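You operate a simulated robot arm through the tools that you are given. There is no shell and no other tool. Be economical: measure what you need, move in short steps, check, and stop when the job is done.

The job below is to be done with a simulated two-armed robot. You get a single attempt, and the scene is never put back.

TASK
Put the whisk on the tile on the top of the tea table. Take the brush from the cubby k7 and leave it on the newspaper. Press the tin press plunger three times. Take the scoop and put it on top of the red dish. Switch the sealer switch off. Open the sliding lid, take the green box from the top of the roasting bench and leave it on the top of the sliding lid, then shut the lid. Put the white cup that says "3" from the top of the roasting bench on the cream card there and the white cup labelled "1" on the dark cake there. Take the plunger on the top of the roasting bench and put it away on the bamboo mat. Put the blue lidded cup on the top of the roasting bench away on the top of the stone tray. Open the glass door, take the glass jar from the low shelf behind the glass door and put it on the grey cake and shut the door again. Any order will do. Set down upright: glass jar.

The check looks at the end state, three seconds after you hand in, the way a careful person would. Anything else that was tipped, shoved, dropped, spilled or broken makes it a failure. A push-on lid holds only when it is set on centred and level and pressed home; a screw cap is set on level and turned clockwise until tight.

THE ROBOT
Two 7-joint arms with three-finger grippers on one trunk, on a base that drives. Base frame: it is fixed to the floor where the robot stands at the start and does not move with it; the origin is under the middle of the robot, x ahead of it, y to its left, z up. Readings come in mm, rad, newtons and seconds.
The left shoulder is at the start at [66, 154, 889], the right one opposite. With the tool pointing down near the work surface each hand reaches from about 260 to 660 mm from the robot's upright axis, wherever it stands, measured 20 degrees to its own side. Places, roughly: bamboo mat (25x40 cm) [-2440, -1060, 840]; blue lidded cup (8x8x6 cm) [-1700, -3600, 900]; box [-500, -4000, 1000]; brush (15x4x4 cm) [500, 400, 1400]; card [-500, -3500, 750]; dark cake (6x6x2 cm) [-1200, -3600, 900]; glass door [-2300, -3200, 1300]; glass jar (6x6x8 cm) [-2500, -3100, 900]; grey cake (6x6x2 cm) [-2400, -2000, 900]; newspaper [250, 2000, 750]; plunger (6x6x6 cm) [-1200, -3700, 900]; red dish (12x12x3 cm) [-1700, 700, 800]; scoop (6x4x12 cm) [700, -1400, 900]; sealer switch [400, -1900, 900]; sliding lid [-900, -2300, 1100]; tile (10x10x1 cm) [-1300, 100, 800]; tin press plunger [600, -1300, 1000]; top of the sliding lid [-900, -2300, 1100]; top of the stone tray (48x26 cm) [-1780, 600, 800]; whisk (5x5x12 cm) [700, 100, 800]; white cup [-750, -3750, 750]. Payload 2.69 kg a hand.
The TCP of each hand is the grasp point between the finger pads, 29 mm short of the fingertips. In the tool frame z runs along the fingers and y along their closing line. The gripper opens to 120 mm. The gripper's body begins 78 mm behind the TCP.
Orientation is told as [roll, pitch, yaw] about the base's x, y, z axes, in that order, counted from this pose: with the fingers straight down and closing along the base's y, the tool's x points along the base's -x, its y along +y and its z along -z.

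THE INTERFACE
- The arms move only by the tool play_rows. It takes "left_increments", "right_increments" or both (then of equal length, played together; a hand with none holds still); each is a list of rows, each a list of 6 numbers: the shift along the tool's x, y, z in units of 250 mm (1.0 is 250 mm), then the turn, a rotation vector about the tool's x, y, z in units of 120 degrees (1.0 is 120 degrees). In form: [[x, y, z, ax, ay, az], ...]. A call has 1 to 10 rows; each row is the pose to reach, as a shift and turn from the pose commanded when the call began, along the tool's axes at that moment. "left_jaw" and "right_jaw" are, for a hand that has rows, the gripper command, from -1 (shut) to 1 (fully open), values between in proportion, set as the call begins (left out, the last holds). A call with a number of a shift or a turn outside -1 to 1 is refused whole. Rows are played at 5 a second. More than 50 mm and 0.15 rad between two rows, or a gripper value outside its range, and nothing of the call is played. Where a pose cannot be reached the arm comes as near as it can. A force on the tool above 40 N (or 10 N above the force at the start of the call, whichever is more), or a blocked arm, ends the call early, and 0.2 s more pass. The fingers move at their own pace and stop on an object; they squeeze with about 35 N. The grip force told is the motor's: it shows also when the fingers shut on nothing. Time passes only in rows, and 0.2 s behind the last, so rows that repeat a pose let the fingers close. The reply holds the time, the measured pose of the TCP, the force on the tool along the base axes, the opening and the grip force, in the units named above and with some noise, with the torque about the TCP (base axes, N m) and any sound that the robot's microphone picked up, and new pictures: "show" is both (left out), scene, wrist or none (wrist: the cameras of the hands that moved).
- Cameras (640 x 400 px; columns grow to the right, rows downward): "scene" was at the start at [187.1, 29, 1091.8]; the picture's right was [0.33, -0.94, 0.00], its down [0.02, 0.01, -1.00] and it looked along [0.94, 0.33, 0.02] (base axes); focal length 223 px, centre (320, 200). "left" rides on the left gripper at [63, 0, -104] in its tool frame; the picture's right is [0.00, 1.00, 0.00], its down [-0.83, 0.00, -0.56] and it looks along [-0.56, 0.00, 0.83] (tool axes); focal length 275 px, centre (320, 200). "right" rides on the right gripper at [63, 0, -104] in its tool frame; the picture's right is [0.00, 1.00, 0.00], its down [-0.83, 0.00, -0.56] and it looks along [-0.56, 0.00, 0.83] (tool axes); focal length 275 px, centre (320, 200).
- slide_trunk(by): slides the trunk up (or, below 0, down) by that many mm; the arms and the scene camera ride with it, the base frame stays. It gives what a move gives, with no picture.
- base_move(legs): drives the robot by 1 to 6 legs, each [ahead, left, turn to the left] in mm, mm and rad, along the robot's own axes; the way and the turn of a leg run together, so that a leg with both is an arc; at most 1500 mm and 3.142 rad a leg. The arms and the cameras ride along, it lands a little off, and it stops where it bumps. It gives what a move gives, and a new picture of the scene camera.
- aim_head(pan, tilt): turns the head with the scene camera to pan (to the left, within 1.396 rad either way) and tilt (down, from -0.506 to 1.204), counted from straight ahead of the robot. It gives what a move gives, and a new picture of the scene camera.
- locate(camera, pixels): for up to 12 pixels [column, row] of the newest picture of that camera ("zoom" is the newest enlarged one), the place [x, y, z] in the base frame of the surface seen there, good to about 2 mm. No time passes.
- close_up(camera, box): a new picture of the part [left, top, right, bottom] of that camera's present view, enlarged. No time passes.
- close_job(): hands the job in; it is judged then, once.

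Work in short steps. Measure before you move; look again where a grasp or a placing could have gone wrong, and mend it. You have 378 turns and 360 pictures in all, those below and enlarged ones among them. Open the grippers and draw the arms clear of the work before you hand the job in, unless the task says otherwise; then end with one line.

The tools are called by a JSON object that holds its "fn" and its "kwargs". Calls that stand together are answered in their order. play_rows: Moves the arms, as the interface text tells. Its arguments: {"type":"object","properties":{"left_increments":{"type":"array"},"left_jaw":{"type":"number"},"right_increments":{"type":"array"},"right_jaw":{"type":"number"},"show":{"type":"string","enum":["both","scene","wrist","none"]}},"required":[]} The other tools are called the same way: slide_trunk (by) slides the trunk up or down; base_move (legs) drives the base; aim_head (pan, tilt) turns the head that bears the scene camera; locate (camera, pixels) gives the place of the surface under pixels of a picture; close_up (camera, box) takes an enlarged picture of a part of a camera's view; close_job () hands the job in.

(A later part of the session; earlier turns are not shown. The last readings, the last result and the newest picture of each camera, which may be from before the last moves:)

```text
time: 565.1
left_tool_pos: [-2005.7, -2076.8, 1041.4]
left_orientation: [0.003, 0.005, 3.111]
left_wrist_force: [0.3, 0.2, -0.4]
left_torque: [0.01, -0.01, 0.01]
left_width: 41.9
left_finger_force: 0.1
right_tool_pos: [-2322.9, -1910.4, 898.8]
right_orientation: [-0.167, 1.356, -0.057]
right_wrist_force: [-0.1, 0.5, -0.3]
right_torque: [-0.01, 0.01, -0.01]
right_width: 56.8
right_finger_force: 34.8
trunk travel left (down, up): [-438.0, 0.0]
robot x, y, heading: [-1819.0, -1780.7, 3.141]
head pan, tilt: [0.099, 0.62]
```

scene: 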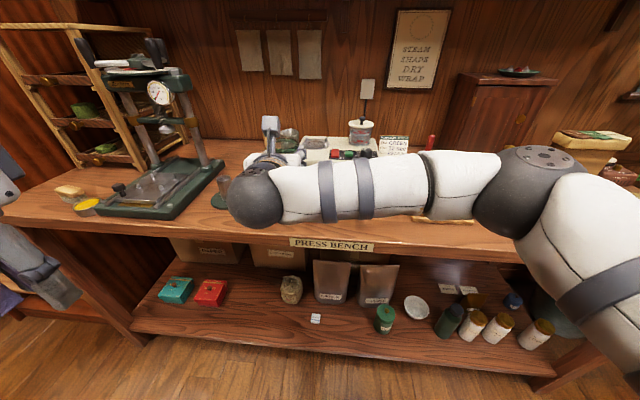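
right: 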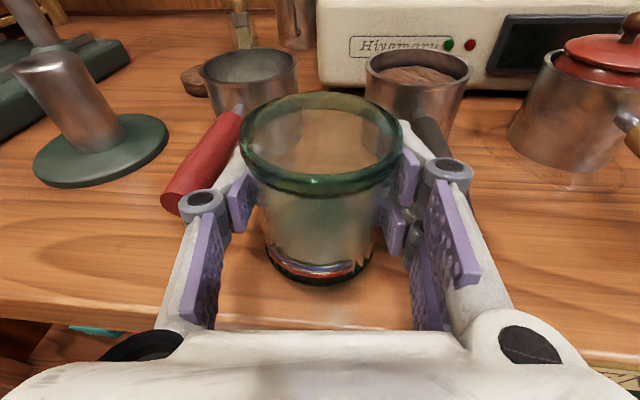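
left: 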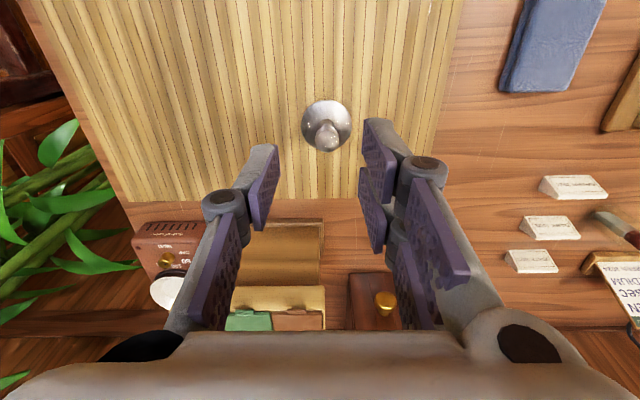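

Lower to contact, open just slightly.

{"fn": "play_rows", "kwargs": {"right_increments": [[-0.006, 0, 0.001, 0, 0, 0], [-0.012, 0, 0.002, 0, 0, 0], [-0.018, 0, 0.004, 0, 0, 0]], "show": "none"}}

{"fn": "play_rows", "kwargs": {"right_increments": [[0, 0, 0, 0, 0, 0], [0, 0, 0, 0, 0, 0]], "right_jaw": 0.08, "show": "none"}}

{"fn": "play_rows", "kwargs": {"right_increments": [[0.03, 0, -0.006, 0, 0, 0], [0.066, 0, -0.014, 0, 0, 0], [0.066, 0, -0.014, 0, 0, 0]], "show": "wrist"}}

```text
time: 565.9
left_tool_pos: [-2005.4, -2076.7, 1042.1]
left_orientation: [0.004, 0.006, 3.11]
left_wrist_force: [0.3, -0.5, -0.2]
left_torque: [-0.02, 0.03, 0.03]
left_width: 41.9
left_finger_force: 0.0
right_tool_pos: [-2324.1, -1910.7, 894.8]
right_orientation: [-0.169, 1.358, -0.059]
right_wrist_force: [0.2, 0.2, -0.3]
right_torque: [-0.01, 0.02, -0.02]
right_width: 56.8
right_finger_force: 35.0
trunk travel left (down, up): [-438.0, 0.0]
robot x, y, heading: [-1819.3, -1778.2, 3.14]
head pan, tilt: [0.099, 0.62]
```

```text
time: 566.5
left_tool_pos: [-2005.8, -2077.3, 1041.2]
left_orientation: [0.002, 0.006, 3.109]
left_wrist_force: [-0.1, 0.2, 0.1]
left_torque: [0.01, -0.02, 0.0]
left_width: 41.9
left_finger_force: 0.0
right_tool_pos: [-2324.6, -1909.4, 894.6]
right_orientation: [-0.169, 1.357, -0.059]
right_wrist_force: [0.1, 0.6, 0.0]
right_torque: [-0.01, -0.02, 0.01]
right_width: 64.8
right_finger_force: 0.0
trunk travel left (down, up): [-438.0, 0.0]
robot x, y, heading: [-1820.9, -1781.9, 3.135]
head pan, tilt: [0.099, 0.62]
```

```text
time: 567.3
left_tool_pos: [-2005.8, -2076.3, 1041.6]
left_orientation: [0.003, 0.006, 3.112]
left_wrist_force: [-0.4, -0.6, -0.4]
left_torque: [-0.01, 0.0, 0.01]
left_width: 41.8
left_finger_force: 0.1
right_tool_pos: [-2326.3, -1910.3, 912.6]
right_orientation: [-0.171, 1.359, -0.058]
right_wrist_force: [0.0, 0.9, 0.0]
right_torque: [0.02, -0.01, 0.01]
right_width: 64.8
right_finger_force: 0.0
trunk travel left (down, up): [-438.0, 0.0]
robot x, y, heading: [-1819.6, -1781.4, 3.142]
head pan, tilt: [0.099, 0.62]
```

right: 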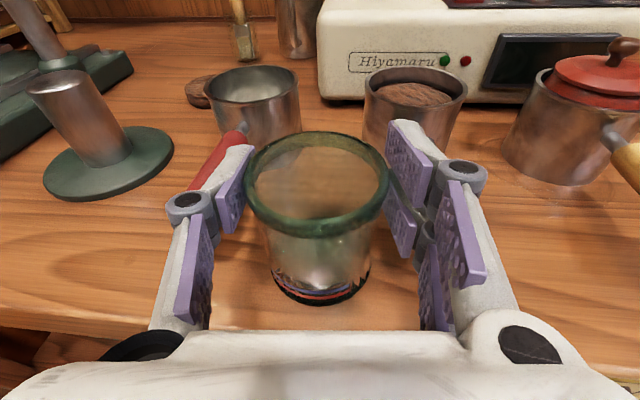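

TCP is now 59 mm above the jar's base. Close and lift.

{"fn": "play_rows", "kwargs": {"right_increments": [[0, 0, 0, 0, 0, 0], [0, 0, 0, 0, 0, 0], [0, 0, 0, 0, 0, 0]], "right_jaw": -1, "show": "none"}}

{"fn": "play_rows", "kwargs": {"right_increments": [[0.1, 0, -0.02, 0, 0, 0], [0.22, 0, -0.045, 0, 0, 0], [0.34, 0, -0.07, 0, 0, 0], [0.44, 0, -0.09, 0, 0, 0], [0.44, 0, -0.09, 0, 0, 0]], "show": "wrist"}}

```text
time: 568.1
left_tool_pos: [-2006.3, -2077.2, 1041.5]
left_orientation: [0.005, 0.005, 3.109]
left_wrist_force: [-1.0, -0.2, 0.3]
left_torque: [-0.01, 0.02, 0.0]
left_width: 42.3
left_finger_force: 0.1
right_tool_pos: [-2325.0, -1909.8, 914.1]
right_orientation: [-0.17, 1.358, -0.059]
right_wrist_force: [-0.3, 1.3, 2.1]
right_torque: [0.16, 0.01, 0.04]
right_width: 57.3
right_finger_force: 34.6
trunk travel left (down, up): [-438.0, 0.0]
robot x, y, heading: [-1819.5, -1776.3, 3.139]
head pan, tilt: [0.099, 0.62]
```

```text
time: 569.3
left_tool_pos: [-2006.3, -2078.2, 1040.5]
left_orientation: [0.003, 0.007, 3.11]
left_wrist_force: [0.2, -0.6, 0.5]
left_torque: [0.0, -0.01, -0.01]
left_width: 42.0
left_finger_force: 0.1
right_tool_pos: [-2324.7, -1906.2, 1026.2]
right_orientation: [-0.168, 1.356, -0.059]
right_wrist_force: [0.6, -0.8, -1.6]
right_torque: [0.04, 0.01, 0.02]
right_width: 56.6
right_finger_force: 35.1
trunk travel left (down, up): [-438.0, 0.0]
robot x, y, heading: [-1814.5, -1779.5, 3.141]
head pan, tilt: [0.099, 0.62]
```

right: 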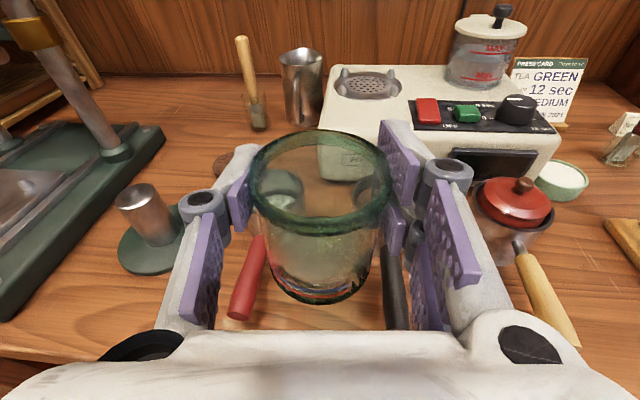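

Locate the jar rim relative to the TCP.

{"fn": "locate", "kwargs": {"camera": "right", "pixels": [[258, 180], [384, 180], [320, 138], [318, 222], [280, 150], [362, 150], [270, 212], [370, 212], [315, 300]]}}

```text
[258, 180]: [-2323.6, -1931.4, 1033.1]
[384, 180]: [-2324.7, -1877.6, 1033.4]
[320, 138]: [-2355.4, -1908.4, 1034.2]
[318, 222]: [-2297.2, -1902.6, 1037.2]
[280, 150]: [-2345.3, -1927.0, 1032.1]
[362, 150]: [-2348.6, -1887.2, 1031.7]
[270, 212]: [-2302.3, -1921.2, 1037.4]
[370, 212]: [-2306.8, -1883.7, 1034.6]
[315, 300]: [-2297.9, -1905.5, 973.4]
```

Jar axis is (−1.6,+1.7) from the TCP; bowl centre fits (−2439.5,−1974), so TCP target (−2438,−1976). Move the base most of the way.

{"fn": "base_move", "kwargs": {"legs": [[112, 69, 0]]}}

{"fn": "close_up", "kwargs": {"camera": "right", "box": [160, 80, 480, 330]}}

```text
time: 570.5
left_tool_pos: [-2117.7, -2146.4, 1040.5]
left_orientation: [0.002, 0.007, 3.113]
left_wrist_force: [0.3, -0.4, 0.1]
left_torque: [0.01, -0.05, 0.01]
left_width: 41.9
left_finger_force: 0.0
right_tool_pos: [-2435.8, -1976.4, 1025.8]
right_orientation: [-0.17, 1.357, -0.055]
right_wrist_force: [-0.6, 0.1, -2.5]
right_torque: [0.02, 0.06, -0.02]
right_width: 56.6
right_finger_force: 34.7
trunk travel left (down, up): [-438.0, 0.0]
robot x, y, heading: [-1927.1, -1849.4, 3.141]
head pan, tilt: [0.099, 0.62]
```

scene: 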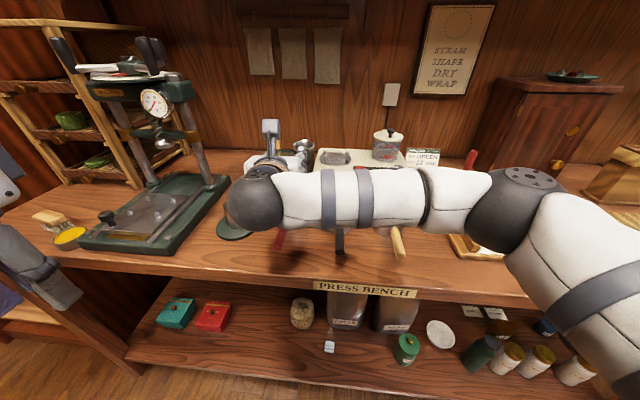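

```text
1.60 times, centred on (320, 205) of right
```

zoom: 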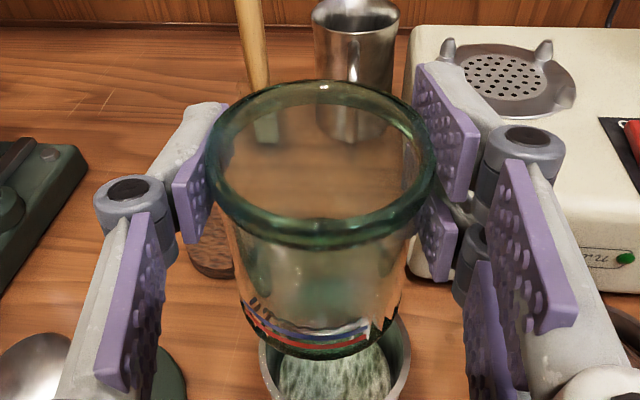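

Check the bowl's rim points again in this view.

{"fn": "locate", "kwargs": {"camera": "zoom", "pixels": [[264, 372], [406, 350], [400, 325], [262, 350], [330, 380], [245, 310], [400, 300], [320, 352], [215, 170], [428, 170]]}}

```text
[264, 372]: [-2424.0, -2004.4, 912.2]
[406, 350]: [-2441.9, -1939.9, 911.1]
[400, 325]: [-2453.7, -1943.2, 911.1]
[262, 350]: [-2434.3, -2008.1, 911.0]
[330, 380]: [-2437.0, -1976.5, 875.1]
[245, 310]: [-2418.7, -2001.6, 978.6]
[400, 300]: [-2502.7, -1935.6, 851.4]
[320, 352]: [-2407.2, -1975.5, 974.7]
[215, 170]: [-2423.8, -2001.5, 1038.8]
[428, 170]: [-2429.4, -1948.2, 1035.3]
```

Bowl centre confirmed (−2439.5,−1974); jar axis ≈(−2437,−1975). Nudge and descend to just above the rim.

{"fn": "play_rows", "kwargs": {"right_increments": [[0.002, 0.005, 0.01, 0, 0, 0], [-0.09, 0.005, 0.03, 0, 0, 0], [-0.18, 0.005, 0.05, 0, 0, 0], [-0.18, 0.005, 0.05, 0, 0, 0]], "show": "none"}}

{"fn": "close_up", "kwargs": {"camera": "right", "box": [160, 80, 480, 330]}}

```text
time: 571.5
left_tool_pos: [-2117.0, -2147.1, 1040.2]
left_orientation: [0.002, 0.007, 3.112]
left_wrist_force: [-0.2, 0.6, -0.1]
left_torque: [0.01, 0.0, -0.01]
left_width: 42.4
left_finger_force: 0.0
right_tool_pos: [-2436.4, -1976.0, 980.4]
right_orientation: [-0.167, 1.358, -0.055]
right_wrist_force: [-0.3, -0.6, -1.0]
right_torque: [-0.02, 0.02, -0.04]
right_width: 56.8
right_finger_force: 35.0
trunk travel left (down, up): [-438.0, 0.0]
robot x, y, heading: [-1929.7, -1846.8, 3.142]
head pan, tilt: [0.099, 0.62]
```

```text
1.60 times, centred on (320, 205) of right
```

zoom: 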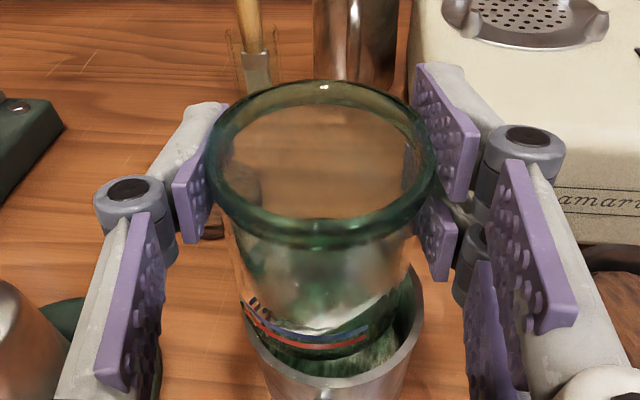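

The jar bottom seems offset left of the bowl. Locate jar lower-side points and the bowl rim here.

{"fn": "locate", "kwargs": {"camera": "zoom", "pixels": [[243, 305], [252, 335], [300, 345], [340, 345], [370, 330], [395, 290], [250, 345], [422, 290], [415, 320], [280, 375], [214, 165], [430, 165]]}}

```text
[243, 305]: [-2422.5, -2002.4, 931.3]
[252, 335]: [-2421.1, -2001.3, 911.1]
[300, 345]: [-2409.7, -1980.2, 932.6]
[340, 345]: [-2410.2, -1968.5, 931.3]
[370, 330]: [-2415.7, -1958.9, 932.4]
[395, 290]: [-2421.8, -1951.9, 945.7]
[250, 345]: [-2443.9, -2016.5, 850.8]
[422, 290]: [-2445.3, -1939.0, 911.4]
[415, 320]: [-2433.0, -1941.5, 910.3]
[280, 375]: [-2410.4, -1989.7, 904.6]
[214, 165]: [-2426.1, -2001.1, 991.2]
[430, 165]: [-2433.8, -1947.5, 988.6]
```

Jar axis ≈(−2437.5,−1976); shift (−2,+2.5) mm and descend 20 mm into the bowl.

{"fn": "play_rows", "kwargs": {"right_increments": [[0, 0.011, 0.007, 0, 0, 0], [-0.03, 0.011, 0.013, 0, 0, 0], [-0.055, 0.011, 0.019, 0, 0, 0], [-0.08, 0.011, 0.024, 0, 0, 0], [-0.08, 0.011, 0.024, 0, 0, 0]], "show": "wrist"}}

```text
time: 572.8
left_tool_pos: [-2115.8, -2147.2, 1041.0]
left_orientation: [0.002, 0.005, 3.111]
left_wrist_force: [0.2, 0.1, 0.6]
left_torque: [0.03, 0.03, 0.02]
left_width: 41.8
left_finger_force: 0.0
right_tool_pos: [-2438.9, -1973.9, 956.9]
right_orientation: [-0.17, 1.359, -0.058]
right_wrist_force: [-0.2, 0.4, -1.4]
right_torque: [0.0, 0.03, 0.02]
right_width: 56.6
right_finger_force: 35.3
trunk travel left (down, up): [-438.0, 0.0]
robot x, y, heading: [-1930.1, -1845.0, 3.139]
head pan, tilt: [0.099, 0.62]
```

right: 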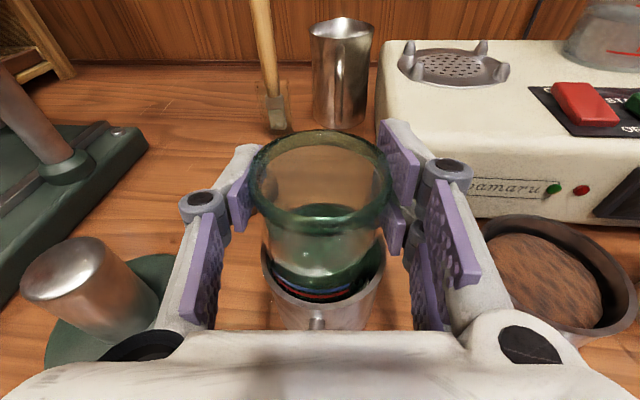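

Inside the bowl with no contact force. Continue to touch the puck.

{"fn": "play_rows", "kwargs": {"right_increments": [[-0.03, 0, 0.006, 0, 0, 0], [-0.06, 0, 0.013, 0, 0, 0], [-0.07, 0, 0.015, 0, 0, 0], [-0.08, 0, 0.017, 0, 0, 0], [-0.087, 0, 0.018, 0, 0, 0], [-0.094, 0, 0.02, 0, 0, 0]], "show": "none"}}

```text
time: 574.1
left_tool_pos: [-2115.9, -2146.8, 1041.0]
left_orientation: [0.002, 0.003, 3.113]
left_wrist_force: [0.0, 0.4, 0.3]
left_torque: [-0.01, 0.03, 0.01]
left_width: 41.9
left_finger_force: 0.0
right_tool_pos: [-2438.7, -1974.8, 939.0]
right_orientation: [-0.177, 1.362, -0.065]
right_wrist_force: [2.1, 4.4, 12.5]
right_torque: [0.45, -0.08, 0.02]
right_width: 56.7
right_finger_force: 35.1
trunk travel left (down, up): [-438.0, 0.0]
robot x, y, heading: [-1933.2, -1850.9, 3.141]
head pan, tilt: [0.099, 0.62]
```

Contact at z 939 (12 N). Release slowly and view.

{"fn": "play_rows", "kwargs": {"right_increments": [[0, 0, 0, 0, 0, 0], [0, 0, 0, 0, 0, 0], [0, 0, 0, 0, 0, 0]], "right_jaw": 0.15, "show": "wrist"}}

```text
time: 575.0
left_tool_pos: [-2115.3, -2147.1, 1041.1]
left_orientation: [0.002, 0.004, 3.112]
left_wrist_force: [-0.4, -0.6, -0.2]
left_torque: [-0.01, -0.01, -0.01]
left_width: 41.9
left_finger_force: 0.0
right_tool_pos: [-2438.9, -1977.0, 937.3]
right_orientation: [-0.174, 1.363, -0.062]
right_wrist_force: [-5.0, -4.8, 20.1]
right_torque: [0.51, 0.61, 0.14]
right_width: 66.2
right_finger_force: 0.0
trunk travel left (down, up): [-438.0, 0.0]
robot x, y, heading: [-1928.8, -1846.8, 3.144]
head pan, tilt: [0.099, 0.62]
```

right: 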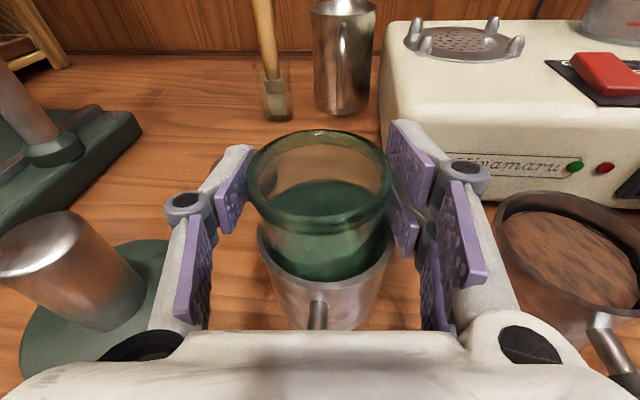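

Something pushes up at 20 N; raise the open hand in small steps.

{"fn": "play_rows", "kwargs": {"right_increments": [[0.012, 0, -0.003, 0, 0, 0], [0.03, 0, -0.006, 0, 0, 0], [0.05, 0, -0.01, 0, 0, 0]], "show": "wrist"}}

```text
time: 575.8
left_tool_pos: [-2117.2, -2146.8, 1040.8]
left_orientation: [0.003, 0.005, 3.113]
left_wrist_force: [0.4, -1.0, 0.8]
left_torque: [0.01, 0.01, -0.01]
left_width: 42.0
left_finger_force: 0.1
right_tool_pos: [-2439.9, -1974.6, 945.7]
right_orientation: [-0.166, 1.351, -0.053]
right_wrist_force: [0.3, -0.4, 0.0]
right_torque: [-0.04, -0.01, 0.0]
right_width: 69.0
right_finger_force: 0.1
trunk travel left (down, up): [-438.0, 0.0]
robot x, y, heading: [-1931.1, -1850.2, 3.14]
head pan, tilt: [0.099, 0.62]
```

right: 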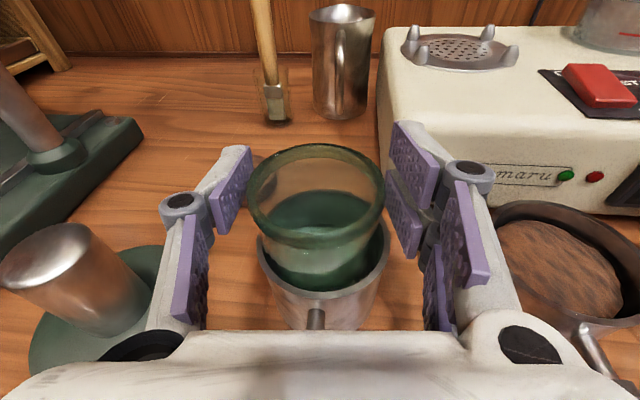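

Check the jar's level via its rim.

{"fn": "locate", "kwargs": {"camera": "right", "pixels": [[254, 190], [380, 190], [318, 150], [316, 238], [275, 160], [362, 160], [270, 225], [365, 225], [262, 250], [388, 245]]}}

```text
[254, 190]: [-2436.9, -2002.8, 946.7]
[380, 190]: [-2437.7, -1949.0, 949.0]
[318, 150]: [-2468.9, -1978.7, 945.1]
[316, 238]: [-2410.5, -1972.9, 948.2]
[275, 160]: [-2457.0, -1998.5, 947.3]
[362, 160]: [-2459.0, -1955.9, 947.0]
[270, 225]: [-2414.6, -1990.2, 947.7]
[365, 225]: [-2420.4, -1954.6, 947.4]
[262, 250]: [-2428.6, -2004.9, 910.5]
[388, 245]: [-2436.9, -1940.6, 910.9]
```

The jar stands level on the puck in the bowl. Raise the hand and back away.

{"fn": "play_rows", "kwargs": {"right_increments": [[0.08, 0, -0.016, 0, 0, 0], [0.2, 0, -0.04, 0, 0, 0], [0.36, 0, -0.07, 0, 0, 0]], "show": "none"}}

{"fn": "base_move", "kwargs": {"legs": [[-450, 0, 0]]}}

{"fn": "play_rows", "kwargs": {"left_increments": [[0, 0.0, 0, 0, -0.07, 0], [-0.08, 0.0, -0.02, 0, -0.14, 0], [-0.16, 0, -0.04, 0, -0.21, 0], [-0.24, 0, -0.06, 0, -0.28, 0], [-0.32, 0, -0.08, 0, -0.35, 0], [-0.4, 0, -0.1, 0, -0.42, 0], [-0.48, 0, -0.12, 0, -0.49, 0], [-0.56, 0, -0.14, 0, -0.56, 0], [-0.64, 0, -0.16, 0, -0.63, 0], [-0.7, 0, -0.18, 0, -0.7, 0]], "left_jaw": 0.5, "show": "none"}}

```text
time: 576.5
left_tool_pos: [-2114.9, -2146.5, 1041.0]
left_orientation: [0.003, 0.006, 3.111]
left_wrist_force: [0.0, -0.5, -1.0]
left_torque: [0.02, 0.0, 0.01]
left_width: 42.1
left_finger_force: 0.1
right_tool_pos: [-2443.3, -1971.6, 1039.0]
right_orientation: [-0.165, 1.357, -0.054]
right_wrist_force: [0.7, 0.9, -0.6]
right_torque: [-0.01, 0.0, -0.01]
right_width: 68.7
right_finger_force: 0.1
trunk travel left (down, up): [-438.0, 0.0]
robot x, y, heading: [-1929.3, -1854.6, 3.142]
head pan, tilt: [0.099, 0.62]
```

```text
time: 579.2
left_tool_pos: [-1671.8, -2147.5, 1041.5]
left_orientation: [0.003, 0.005, 3.112]
left_wrist_force: [-0.5, 0.7, 0.2]
left_torque: [0.02, 0.04, -0.05]
left_width: 42.2
left_finger_force: 0.0
right_tool_pos: [-1997.9, -1972.2, 1039.4]
right_orientation: [-0.169, 1.359, -0.058]
right_wrist_force: [-1.2, 0.6, 0.1]
right_torque: [-0.01, -0.01, 0.0]
right_width: 68.9
right_finger_force: 0.1
trunk travel left (down, up): [-438.0, 0.0]
robot x, y, heading: [-1486.9, -1853.0, 3.139]
head pan, tilt: [0.099, 0.62]
```

scene: 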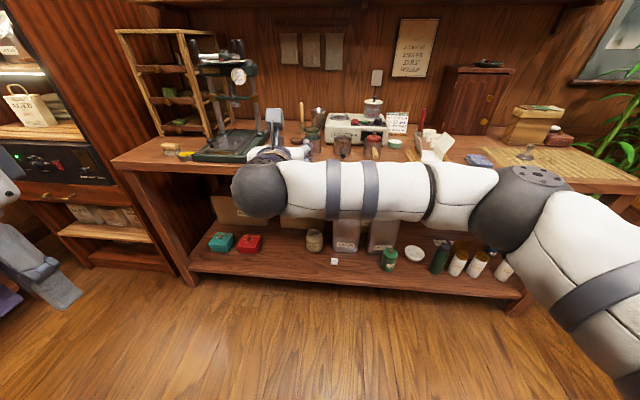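

```text
time: 581.5
left_tool_pos: [-1901.3, -2173.9, 1095.9]
left_orientation: [0.012, -1.46, 3.096]
left_wrist_force: [-1.0, 0.6, 0.1]
left_torque: [0.01, 0.0, 0.0]
left_width: 90.0
left_finger_force: 0.1
left hand out of reach, approached as far as the arm can: row 4, 5, 6, 7, 8, 9, 10
right_tool_pos: [-1999.6, -1973.9, 1037.9]
right_orientation: [-0.167, 1.356, -0.054]
right_wrist_force: [-0.2, 0.2, 0.5]
right_torque: [0.01, 0.0, -0.01]
right_width: 68.7
right_finger_force: 0.1
trunk travel left (down, up): [-438.0, 0.0]
robot x, y, heading: [-1485.1, -1850.1, 3.134]
head pan, tilt: [0.099, 0.62]
```

Now restore the right hand to tool-down and unflip it (no pictures).

{"fn": "play_rows", "kwargs": {"right_increments": [[0, 0.1, 0, 0, -0.065, 0], [0, 0.2, 0, 0, -0.13, 0], [0, 0.3, 0, 0, -0.195, 0], [0, 0.4, 0, 0, -0.26, 0], [0, 0.5, 0, 0, -0.325, 0], [0, 0.6, 0, 0, -0.39, 0], [0, 0.7, 0, 0, -0.455, 0], [0, 0.8, 0, 0, -0.52, 0], [0, 0.9, 0, 0, -0.585, 0], [0, 0.95, 0, 0, -0.65, 0]], "show": "none"}}

{"fn": "play_rows", "kwargs": {"right_increments": [[-0.04, 0.04, 0, 0, 0, -0.07], [-0.08, 0.08, 0, 0, 0, -0.14], [-0.12, 0.12, 0, 0, 0, -0.21], [-0.16, 0.16, 0, 0, 0, -0.28], [-0.2, 0.2, 0, 0, 0, -0.35], [-0.24, 0.24, 0, 0, 0, -0.42], [-0.28, 0.28, 0, 0, 0, -0.49], [-0.32, 0.3, 0, 0, 0, -0.56], [-0.36, 0.3, 0, 0, 0, -0.63], [-0.4, 0.3, 0, 0, 0, -0.7]], "show": "none"}}

{"fn": "play_rows", "kwargs": {"right_increments": [[0, 0, 0, 0, 0, -0.07], [0, 0, 0, 0, 0, -0.14], [0, 0, 0, 0, 0, -0.21], [0, 0, 0, 0, 0, -0.28], [0, 0, 0, 0, 0, -0.35], [0, 0, 0, 0, 0, -0.42], [0, 0, 0, 0, 0, -0.49], [0, 0, 0, 0, 0, -0.56], [0, 0, 0, 0, 0, -0.63], [0, 0, 0, 0, 0, -0.7]], "show": "none"}}

```text
time: 583.6
left_tool_pos: [-1901.4, -2172.3, 1097.7]
left_orientation: [0.035, -1.458, 3.079]
left_wrist_force: [0.8, 0.9, -0.4]
left_torque: [0.0, 0.0, 0.04]
left_width: 90.1
left_finger_force: 0.1
right_tool_pos: [-2010.9, -1729.5, 1026.3]
right_orientation: [-0.035, -0.004, 0.11]
right_wrist_force: [-0.2, 0.8, 0.1]
right_torque: [-0.02, -0.02, 0.01]
right_width: 69.1
right_finger_force: 0.0
right hand out of reach, approached as far as the arm can: row 10
trunk travel left (down, up): [-438.0, 0.0]
robot x, y, heading: [-1482.2, -1851.4, 3.148]
head pan, tilt: [0.099, 0.62]
```

```text
time: 585.9
left_tool_pos: [-1900.9, -2174.1, 1096.0]
left_orientation: [0.028, -1.461, 3.085]
left_wrist_force: [-0.3, -0.6, 0.3]
left_torque: [0.0, 0.01, 0.02]
left_width: 90.1
left_finger_force: 0.1
right_tool_pos: [-1919.2, -1645.1, 1022.7]
right_orientation: [-0.004, 0.035, 1.579]
right_wrist_force: [0.3, 1.0, -0.1]
right_torque: [0.02, 0.01, 0.0]
right_width: 69.0
right_finger_force: 0.1
trunk travel left (down, up): [-438.0, 0.0]
robot x, y, heading: [-1483.4, -1848.1, 3.139]
head pan, tilt: [0.099, 0.62]
```

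```text
time: 588.0
left_tool_pos: [-1900.5, -2172.9, 1096.9]
left_orientation: [0.028, -1.459, 3.085]
left_wrist_force: [-0.5, 0.1, 0.1]
left_torque: [0.01, 0.02, 0.01]
left_width: 90.0
left_finger_force: 0.1
right_tool_pos: [-1920.1, -1644.5, 1023.4]
right_orientation: [0.036, 0.007, 3.043]
right_wrist_force: [1.2, 0.7, 0.4]
right_torque: [0.02, -0.01, 0.02]
right_width: 69.3
right_finger_force: 0.0
trunk travel left (down, up): [-438.0, 0.0]
robot x, y, heading: [-1486.5, -1849.3, 3.135]
head pan, tilt: [0.099, 0.62]
```

Drive to bring the left hand (horizontal) just east of the door's free edge.

{"fn": "base_move", "kwargs": {"legs": [[0, 950, 0], [-245, 0, 0], [0, 285, 0]]}}

{"fn": "aim_head", "kwargs": {"pan": 0.55, "tilt": 0.25}}

{"fn": "close_up", "kwargs": {"camera": "left", "box": [0, 0, 640, 400]}}

```text
time: 599.5
left_tool_pos: [-1650.9, -3409.9, 1096.4]
left_orientation: [0.028, -1.46, 3.086]
left_wrist_force: [0.2, -0.3, 0.1]
left_torque: [-0.01, 0.01, 0.02]
left_width: 90.0
left_finger_force: 0.1
right_tool_pos: [-1668.8, -2881.4, 1023.1]
right_orientation: [0.034, 0.01, 3.041]
right_wrist_force: [0.8, 0.2, 0.0]
right_torque: [-0.01, 0.02, 0.02]
right_width: 69.1
right_finger_force: 0.0
trunk travel left (down, up): [-438.0, 0.0]
robot x, y, heading: [-1230.0, -3083.8, 3.138]
head pan, tilt: [0.099, 0.62]
```

scene: 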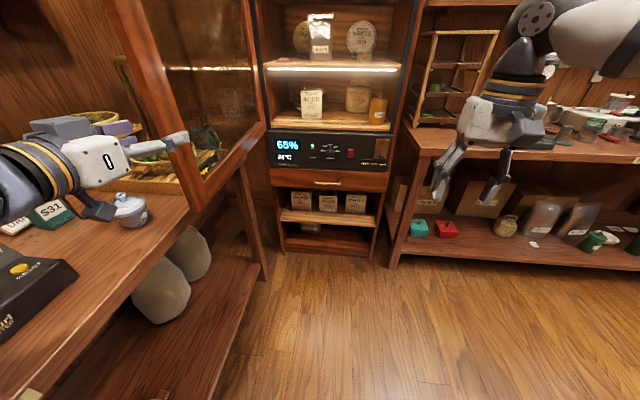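

```text
time: 600.4
left_tool_pos: [-1650.1, -3409.3, 1096.9]
left_orientation: [0.026, -1.459, 3.082]
left_wrist_force: [0.0, -0.2, 0.6]
left_torque: [0.0, 0.01, 0.0]
left_width: 90.1
left_finger_force: 0.1
right_tool_pos: [-1669.4, -2880.9, 1023.2]
right_orientation: [0.034, 0.009, 3.04]
right_wrist_force: [-0.6, 0.6, 0.7]
right_torque: [0.01, 0.0, 0.01]
right_width: 69.0
right_finger_force: 0.0
trunk travel left (down, up): [-438.0, 0.0]
robot x, y, heading: [-1238.8, -3086.2, 3.14]
head pan, tilt: [0.55, 0.25]
```

scene: 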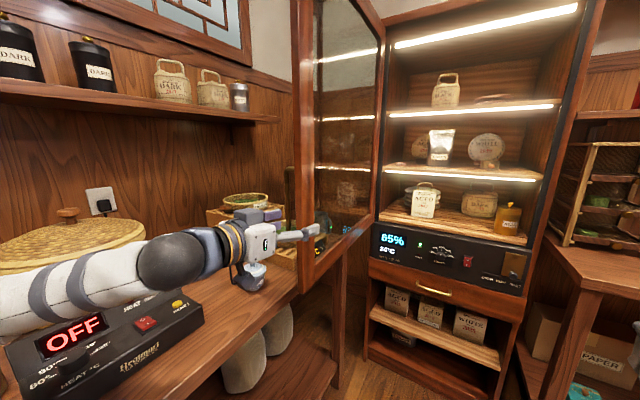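

```text
1.00 times, centred on (320, 200) of left (not enlarged: the box is as wide or as high as the picture)
```

zoom: 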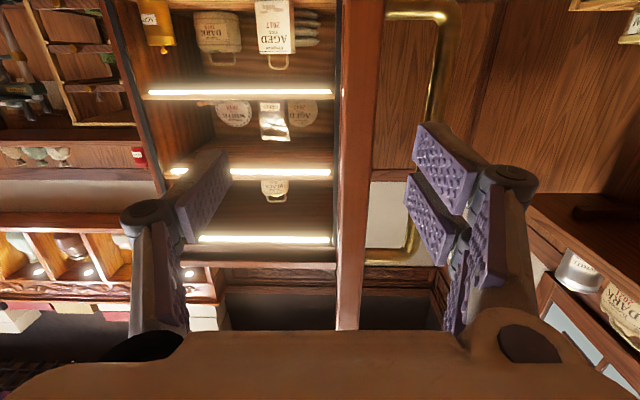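

The door edge is right between the left fingers. Move in 100 mm, then sweep along the closing arc.

{"fn": "base_move", "kwargs": {"legs": [[100, 0, 0], [35, -196, 0]]}}

{"fn": "base_move", "kwargs": {"legs": [[99, -173, 0], [105, -101, 0]]}}

```text
time: 603.3
left_tool_pos: [-1788.3, -3209.2, 1096.6]
left_orientation: [0.028, -1.459, 3.079]
left_wrist_force: [-0.5, -0.2, 0.3]
left_torque: [-0.03, -0.01, -0.01]
left_width: 90.5
left_finger_force: 0.4
right_tool_pos: [-1804.4, -2680.4, 1023.1]
right_orientation: [0.035, 0.008, 3.036]
right_wrist_force: [0.6, -0.3, -0.4]
right_torque: [-0.02, -0.03, -0.01]
right_width: 69.1
right_finger_force: 0.1
trunk travel left (down, up): [-438.0, 0.0]
robot x, y, heading: [-1369.5, -2888.5, 3.14]
head pan, tilt: [0.55, 0.25]
```

scene: 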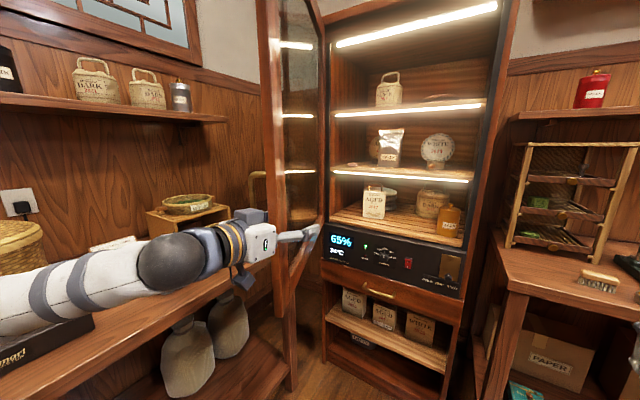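

```text
time: 604.6
left_tool_pos: [-1818.1, -3152.0, 1098.0]
left_orientation: [-0.159, -1.457, -2.982]
left_wrist_force: [22.6, 4.0, 7.4]
left_torque: [1.87, -1.03, 5.43]
left_width: 99.8
left_finger_force: 7.2
right_tool_pos: [-1838.0, -2617.1, 1024.5]
right_orientation: [0.036, 0.006, 3.041]
right_wrist_force: [-0.8, -0.2, 0.1]
right_torque: [-0.05, 0.01, 0.02]
right_width: 68.8
right_finger_force: 0.0
trunk travel left (down, up): [-438.0, 0.0]
robot x, y, heading: [-1402.4, -2825.0, -3.145]
head pan, tilt: [0.55, 0.25]
stopped in leg 1: the force on the tool passed its limit at 44 N (the readings are from after the stop); the commanded pose is now the measured one
```

scene: 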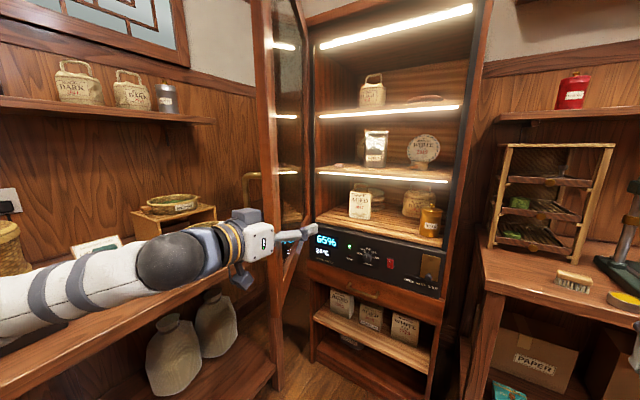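

The palm met the door edge. Back 50 mm, then continue sweeping with less forward motion.

{"fn": "base_move", "kwargs": {"legs": [[-50, 0, 0], [0, -90, 0]]}}

{"fn": "close_up", "kwargs": {"camera": "left", "box": [0, 0, 640, 400]}}

```text
time: 605.4
left_tool_pos: [-1806.1, -3159.4, 1097.9]
left_orientation: [-0.079, -1.462, -3.054]
left_wrist_force: [7.7, 1.7, -5.9]
left_torque: [-0.54, 0.38, 1.59]
left_width: 92.0
left_finger_force: 1.7
right_tool_pos: [-1826.3, -2617.1, 1024.9]
right_orientation: [0.035, 0.006, 3.042]
right_wrist_force: [-1.0, 0.5, -0.1]
right_torque: [0.02, -0.02, -0.01]
right_width: 68.9
right_finger_force: 0.1
trunk travel left (down, up): [-438.0, 0.0]
robot x, y, heading: [-1390.3, -2827.9, 3.143]
head pan, tilt: [0.55, 0.25]
stopped in leg 1: the force on the tool passed its limit at 54 N (the readings are from after the stop); the commanded pose is now the measured one
```

scene: 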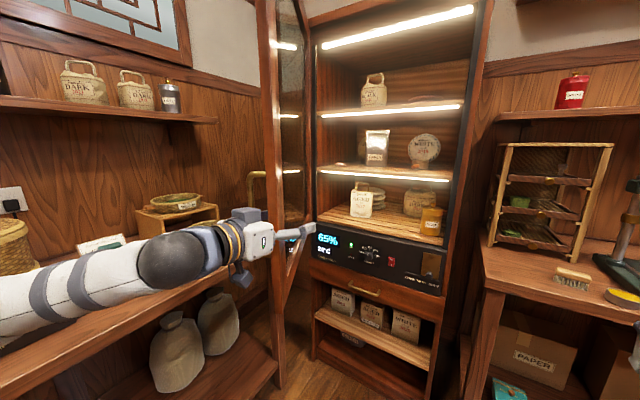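

```text
1.00 times, centred on (320, 200) of left (not enlarged: the box is as wide or as high as the picture)
```

zoom: 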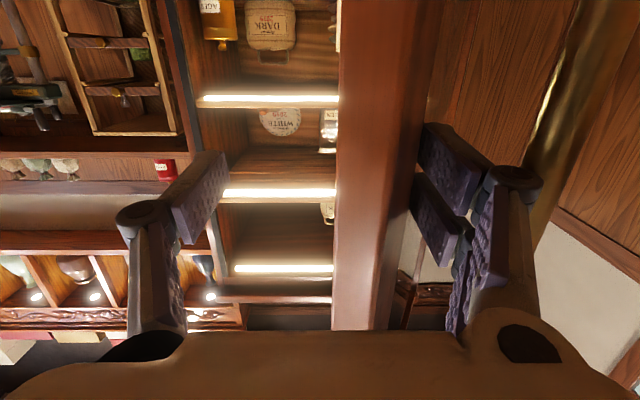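

The outer finger sits between door and handle. Sweep with the arm, turning the hand along with the door.

{"fn": "play_rows", "kwargs": {"left_increments": [[0, -0.05, 0.02, -0.015, 0, 0], [0, -0.1, 0.04, -0.03, 0, 0], [0, -0.15, 0.065, -0.045, 0, 0], [0, -0.2, 0.09, -0.06, 0, 0], [0, -0.25, 0.115, -0.075, 0, 0], [0, -0.3, 0.14, -0.09, 0, 0], [0, -0.35, 0.17, -0.105, 0, 0], [0, -0.4, 0.2, -0.12, 0, 0]], "show": "scene"}}

```text
time: 607.2
left_tool_pos: [-1859.1, -3056.9, 1094.1]
left_orientation: [0.168, -1.46, -3.052]
left_wrist_force: [-0.1, 0.6, -0.1]
left_torque: [-0.02, 0.0, 0.0]
left_width: 89.9
left_finger_force: 0.1
left hand out of reach, approached as far as the arm can: row 2, 3
right_tool_pos: [-1825.9, -2617.8, 1022.9]
right_orientation: [0.036, 0.009, 3.042]
right_wrist_force: [-0.3, 0.0, 0.5]
right_torque: [-0.03, 0.03, 0.03]
right_width: 69.0
right_finger_force: 0.1
trunk travel left (down, up): [-438.0, 0.0]
robot x, y, heading: [-1391.6, -2825.0, 3.14]
head pan, tilt: [0.55, 0.25]
```

scene: 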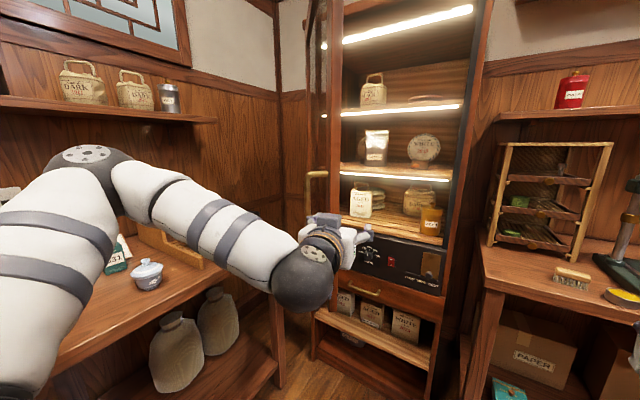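

Works well. Continue with the base.

{"fn": "base_move", "kwargs": {"legs": [[55, -75, 0.08]]}}

{"fn": "play_rows", "kwargs": {"left_increments": [[0, -0.04, 0.03, -0.015, 0, 0], [0, -0.08, 0.06, -0.03, 0, 0], [0, -0.12, 0.09, -0.045, 0, 0], [0, -0.16, 0.12, -0.06, 0, 0], [0, -0.2, 0.15, -0.075, 0, 0], [0, -0.24, 0.18, -0.09, 0, 0]], "show": "scene"}}

```text
time: 608.4
left_tool_pos: [-1894.3, -3022.9, 1092.8]
left_orientation: [0.171, -1.461, -2.976]
left_wrist_force: [1.9, -0.3, 1.5]
left_torque: [0.0, 0.05, 0.04]
left_width: 90.3
left_finger_force: 0.8
right_tool_pos: [-1897.0, -2580.8, 1023.8]
right_orientation: [0.036, 0.008, 3.121]
right_wrist_force: [0.0, 0.2, -0.1]
right_torque: [-0.04, 0.03, -0.01]
right_width: 68.9
right_finger_force: 0.1
trunk travel left (down, up): [-438.0, 0.0]
robot x, y, heading: [-1446.9, -2750.2, -3.063]
head pan, tilt: [0.55, 0.25]
```

scene: 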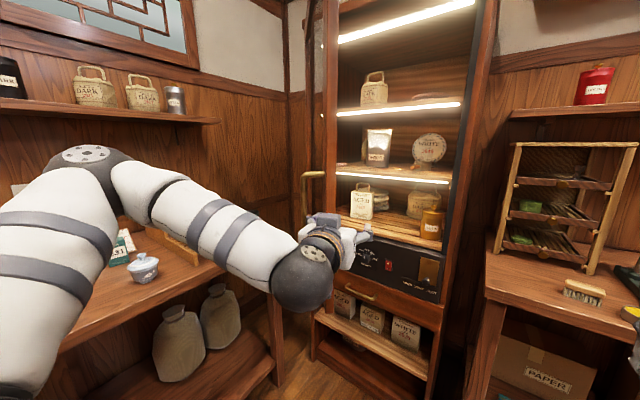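

```text
time: 609.8
left_tool_pos: [-1956.7, -2979.9, 1087.2]
left_orientation: [0.355, -1.461, -2.973]
left_wrist_force: [0.9, 0.2, 0.0]
left_torque: [-0.01, -0.01, 0.01]
left_width: 90.0
left_finger_force: 0.0
right_tool_pos: [-1898.0, -2581.8, 1024.8]
right_orientation: [0.038, 0.007, 3.122]
right_wrist_force: [0.1, -0.6, 0.2]
right_torque: [0.0, -0.02, -0.01]
right_width: 69.0
right_finger_force: 0.2
trunk travel left (down, up): [-438.0, 0.0]
robot x, y, heading: [-1447.2, -2752.2, -3.062]
head pan, tilt: [0.55, 0.25]
```

scene: 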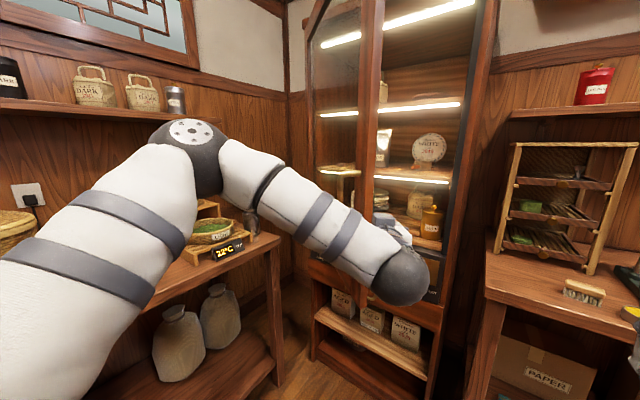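

Door ~38° from closed. Continue once more.

{"fn": "base_move", "kwargs": {"legs": [[70, -45, 0.06]]}}

{"fn": "play_rows", "kwargs": {"left_increments": [[0, -0.03, 0.03, -0.015, 0, 0], [0, -0.06, 0.06, -0.03, 0, 0], [0, -0.09, 0.09, -0.045, 0, 0], [0, -0.12, 0.12, -0.06, 0, 0], [0, -0.15, 0.15, -0.075, 0, 0], [0, -0.18, 0.18, -0.09, 0, 0]], "show": "scene"}}

```text
time: 610.9
left_tool_pos: [-2016.2, -2972.9, 1087.1]
left_orientation: [0.359, -1.461, -2.914]
left_wrist_force: [0.1, 0.6, 0.0]
left_torque: [0.03, 0.02, 0.03]
left_width: 90.2
left_finger_force: 0.0
right_tool_pos: [-1982.2, -2571.5, 1024.3]
right_orientation: [0.036, 0.006, -3.104]
right_wrist_force: [-0.3, 1.2, -0.3]
right_torque: [-0.01, -0.03, 0.01]
right_width: 68.9
right_finger_force: 0.0
trunk travel left (down, up): [-438.0, 0.0]
robot x, y, heading: [-1519.3, -2713.8, -3.004]
head pan, tilt: [0.55, 0.25]
```

scene: 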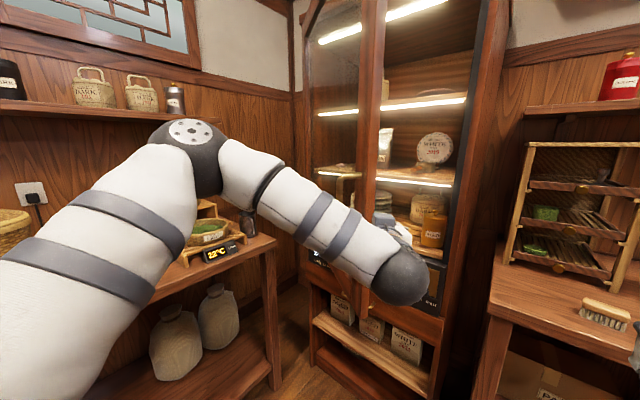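

```text
time: 612.3
left_tool_pos: [-2078.9, -2960.1, 1080.8]
left_orientation: [0.546, -1.46, -2.913]
left_wrist_force: [0.4, 0.2, 0.0]
left_torque: [-0.01, -0.02, -0.01]
left_width: 90.1
left_finger_force: 0.0
right_tool_pos: [-1981.7, -2571.0, 1024.8]
right_orientation: [0.036, 0.009, -3.104]
right_wrist_force: [0.3, 0.8, 0.6]
right_torque: [0.01, 0.0, 0.02]
right_width: 69.1
right_finger_force: 0.0
trunk travel left (down, up): [-438.0, 0.0]
robot x, y, heading: [-1519.1, -2714.9, -3.005]
head pan, tilt: [0.55, 0.25]
```

scene: 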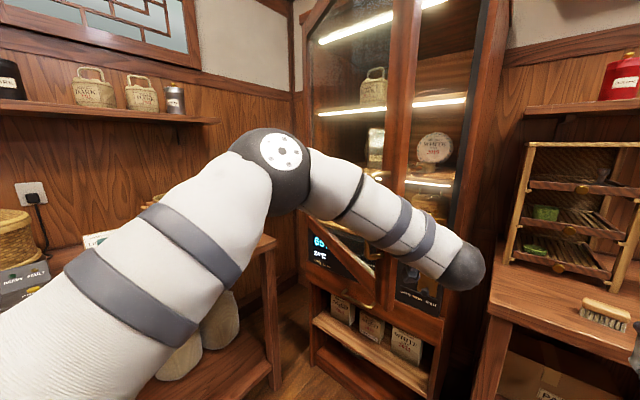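

Withdraw the left hand along its axis, then shut the door with the closed fist.

{"fn": "play_rows", "kwargs": {"left_increments": [[0, 0, -0.1, 0, 0, 0], [0, 0, -0.22, 0, 0, 0], [0, 0, -0.36, 0, 0, 0], [0, 0, -0.5, 0, 0, 0], [0, 0, -0.64, 0, 0, 0]], "show": "none"}}

{"fn": "base_move", "kwargs": {"legs": [[-130, 0, 0]]}}

{"fn": "locate", "kwargs": {"camera": "scene", "pixels": [[395, 60], [410, 60], [385, 60], [330, 60], [470, 60], [395, 180]]}}

```text
time: 613.5
left_tool_pos: [-1963.5, -2850.1, 1096.8]
left_orientation: [0.543, -1.464, -2.911]
left_wrist_force: [-0.3, 0.0, -0.1]
left_torque: [0.0, -0.02, 0.01]
left_width: 90.0
left_finger_force: 0.0
right_tool_pos: [-1980.6, -2571.7, 1024.9]
right_orientation: [0.036, 0.007, -3.104]
right_wrist_force: [-0.1, 1.0, 0.0]
right_torque: [0.01, 0.0, -0.02]
right_width: 68.9
right_finger_force: 0.0
trunk travel left (down, up): [-438.0, 0.0]
robot x, y, heading: [-1524.8, -2717.1, -3.001]
head pan, tilt: [0.55, 0.25]
```

```text
time: 614.8
left_tool_pos: [-1835.2, -2833.5, 1096.5]
left_orientation: [0.542, -1.462, -2.908]
left_wrist_force: [0.7, -0.7, 1.2]
left_torque: [0.07, 0.01, -0.02]
left_width: 90.0
left_finger_force: 0.1
right_tool_pos: [-1853.6, -2555.4, 1024.6]
right_orientation: [0.036, 0.007, -3.101]
right_wrist_force: [-0.2, -0.1, -0.2]
right_torque: [-0.01, 0.04, -0.02]
right_width: 69.0
right_finger_force: 0.1
trunk travel left (down, up): [-438.0, 0.0]
robot x, y, heading: [-1397.9, -2697.3, -3.004]
head pan, tilt: [0.55, 0.25]
```

scene: 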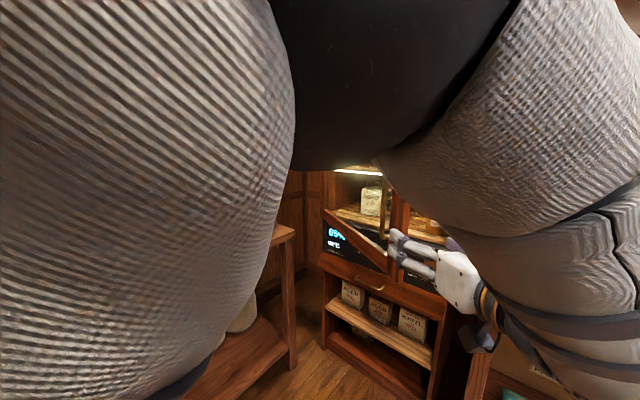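

```text
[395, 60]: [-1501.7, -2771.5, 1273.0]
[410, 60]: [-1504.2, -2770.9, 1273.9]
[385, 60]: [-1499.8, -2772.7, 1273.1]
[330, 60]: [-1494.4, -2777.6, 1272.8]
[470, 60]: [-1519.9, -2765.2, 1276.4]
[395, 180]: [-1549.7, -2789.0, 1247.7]
```

Locate the door's bottom rail to get its angle.

{"fn": "locate", "kwargs": {"camera": "scene", "pixels": [[385, 262], [330, 218], [392, 220], [403, 210], [360, 245]]}}

```text
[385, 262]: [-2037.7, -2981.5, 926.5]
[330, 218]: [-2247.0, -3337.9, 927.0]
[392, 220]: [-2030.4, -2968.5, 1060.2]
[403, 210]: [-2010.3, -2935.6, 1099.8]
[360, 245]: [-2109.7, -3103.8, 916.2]
```

Door at ~30°. Turn the base straight, close the left jaw, turn the hand to point −x, and push.

{"fn": "play_rows", "kwargs": {"left_increments": [[0, 0, 0, 0.05, 0, 0], [0, 0, 0, 0.1, 0, 0], [0, 0, 0, 0.15, 0, 0], [0, 0, 0, 0.2, 0, 0], [0, 0, 0, 0.25, 0, 0], [0, 0, 0, 0.29, 0, 0]], "left_jaw": -1, "show": "none"}}

{"fn": "base_move", "kwargs": {"legs": [[0, 0, -0.137], [0, 225, 0], [160, 0, 0]]}}

```text
time: 616.2
left_tool_pos: [-1836.4, -2834.3, 1097.7]
left_orientation: [-0.07, -1.463, -2.905]
left_wrist_force: [0.1, 0.1, -0.2]
left_torque: [0.01, -0.02, -0.03]
left_width: 0.0
left_finger_force: 28.4
right_tool_pos: [-1854.4, -2554.8, 1023.8]
right_orientation: [0.034, 0.008, -3.098]
right_wrist_force: [-0.4, 0.5, 0.4]
right_torque: [-0.05, 0.02, 0.02]
right_width: 69.2
right_finger_force: 0.0
trunk travel left (down, up): [-438.0, 0.0]
robot x, y, heading: [-1396.4, -2697.6, -3.007]
head pan, tilt: [0.55, 0.25]
```

```text
time: 620.1
left_tool_pos: [-2008.6, -2994.7, 1097.6]
left_orientation: [-0.064, -1.46, -3.046]
left_wrist_force: [0.0, 0.1, -0.5]
left_torque: [0.0, 0.0, 0.0]
left_width: 0.0
left_finger_force: 28.3
right_tool_pos: [-1986.5, -2716.3, 1023.8]
right_orientation: [0.035, 0.008, 3.045]
right_wrist_force: [-0.2, 0.2, -0.1]
right_torque: [0.01, 0.0, -0.02]
right_width: 68.6
right_finger_force: 0.1
trunk travel left (down, up): [-438.0, 0.0]
robot x, y, heading: [-1553.7, -2918.2, -3.136]
head pan, tilt: [0.55, 0.25]
```

scene: 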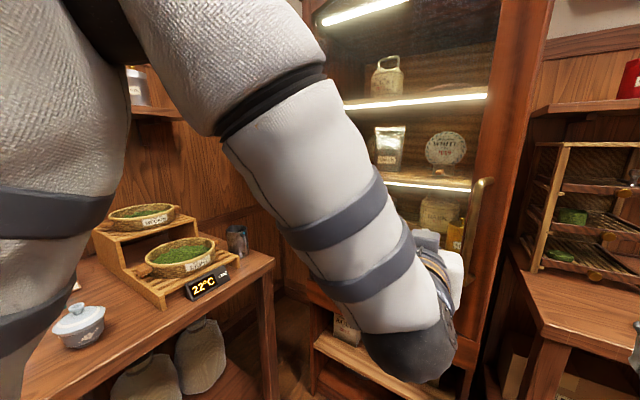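

Pull the right hand back, then push on.

{"fn": "play_rows", "kwargs": {"right_increments": [[0.15, 0, 0, 0, 0, 0], [0.3, 0, 0, 0, 0, 0], [0.45, 0, 0, 0, 0, 0], [0.6, 0, 0, 0, 0, 0]], "show": "none"}}

{"fn": "base_move", "kwargs": {"legs": [[110, 0, 0], [70, 0, 0]]}}

```text
time: 621.1
left_tool_pos: [-2007.1, -2994.9, 1097.6]
left_orientation: [-0.068, -1.464, -3.046]
left_wrist_force: [0.6, -0.1, -0.4]
left_torque: [0.02, 0.03, 0.02]
left_width: 0.0
left_finger_force: 28.4
right_tool_pos: [-1837.0, -2731.1, 1025.5]
right_orientation: [0.034, 0.007, 3.043]
right_wrist_force: [0.0, 0.0, -0.5]
right_torque: [-0.01, 0.01, -0.01]
right_width: 68.8
right_finger_force: 0.1
trunk travel left (down, up): [-438.0, 0.0]
robot x, y, heading: [-1551.9, -2916.4, -3.138]
head pan, tilt: [0.55, 0.25]
```

```text
time: 623.0
left_tool_pos: [-2188.3, -2997.0, 1097.3]
left_orientation: [-0.066, -1.46, -3.044]
left_wrist_force: [-0.4, 0.4, -0.7]
left_torque: [0.03, 0.01, -0.01]
left_width: 0.1
left_finger_force: 28.7
right_tool_pos: [-2018.6, -2731.9, 1025.9]
right_orientation: [0.035, 0.007, 3.046]
right_wrist_force: [-0.4, 0.7, -0.3]
right_torque: [-0.01, -0.05, -0.01]
right_width: 68.9
right_finger_force: 0.0
trunk travel left (down, up): [-438.0, 0.0]
robot x, y, heading: [-1731.6, -2924.5, -3.139]
head pan, tilt: [0.55, 0.25]
```

scene: 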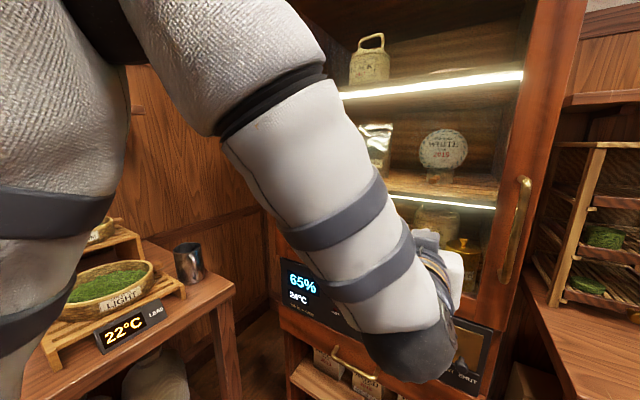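

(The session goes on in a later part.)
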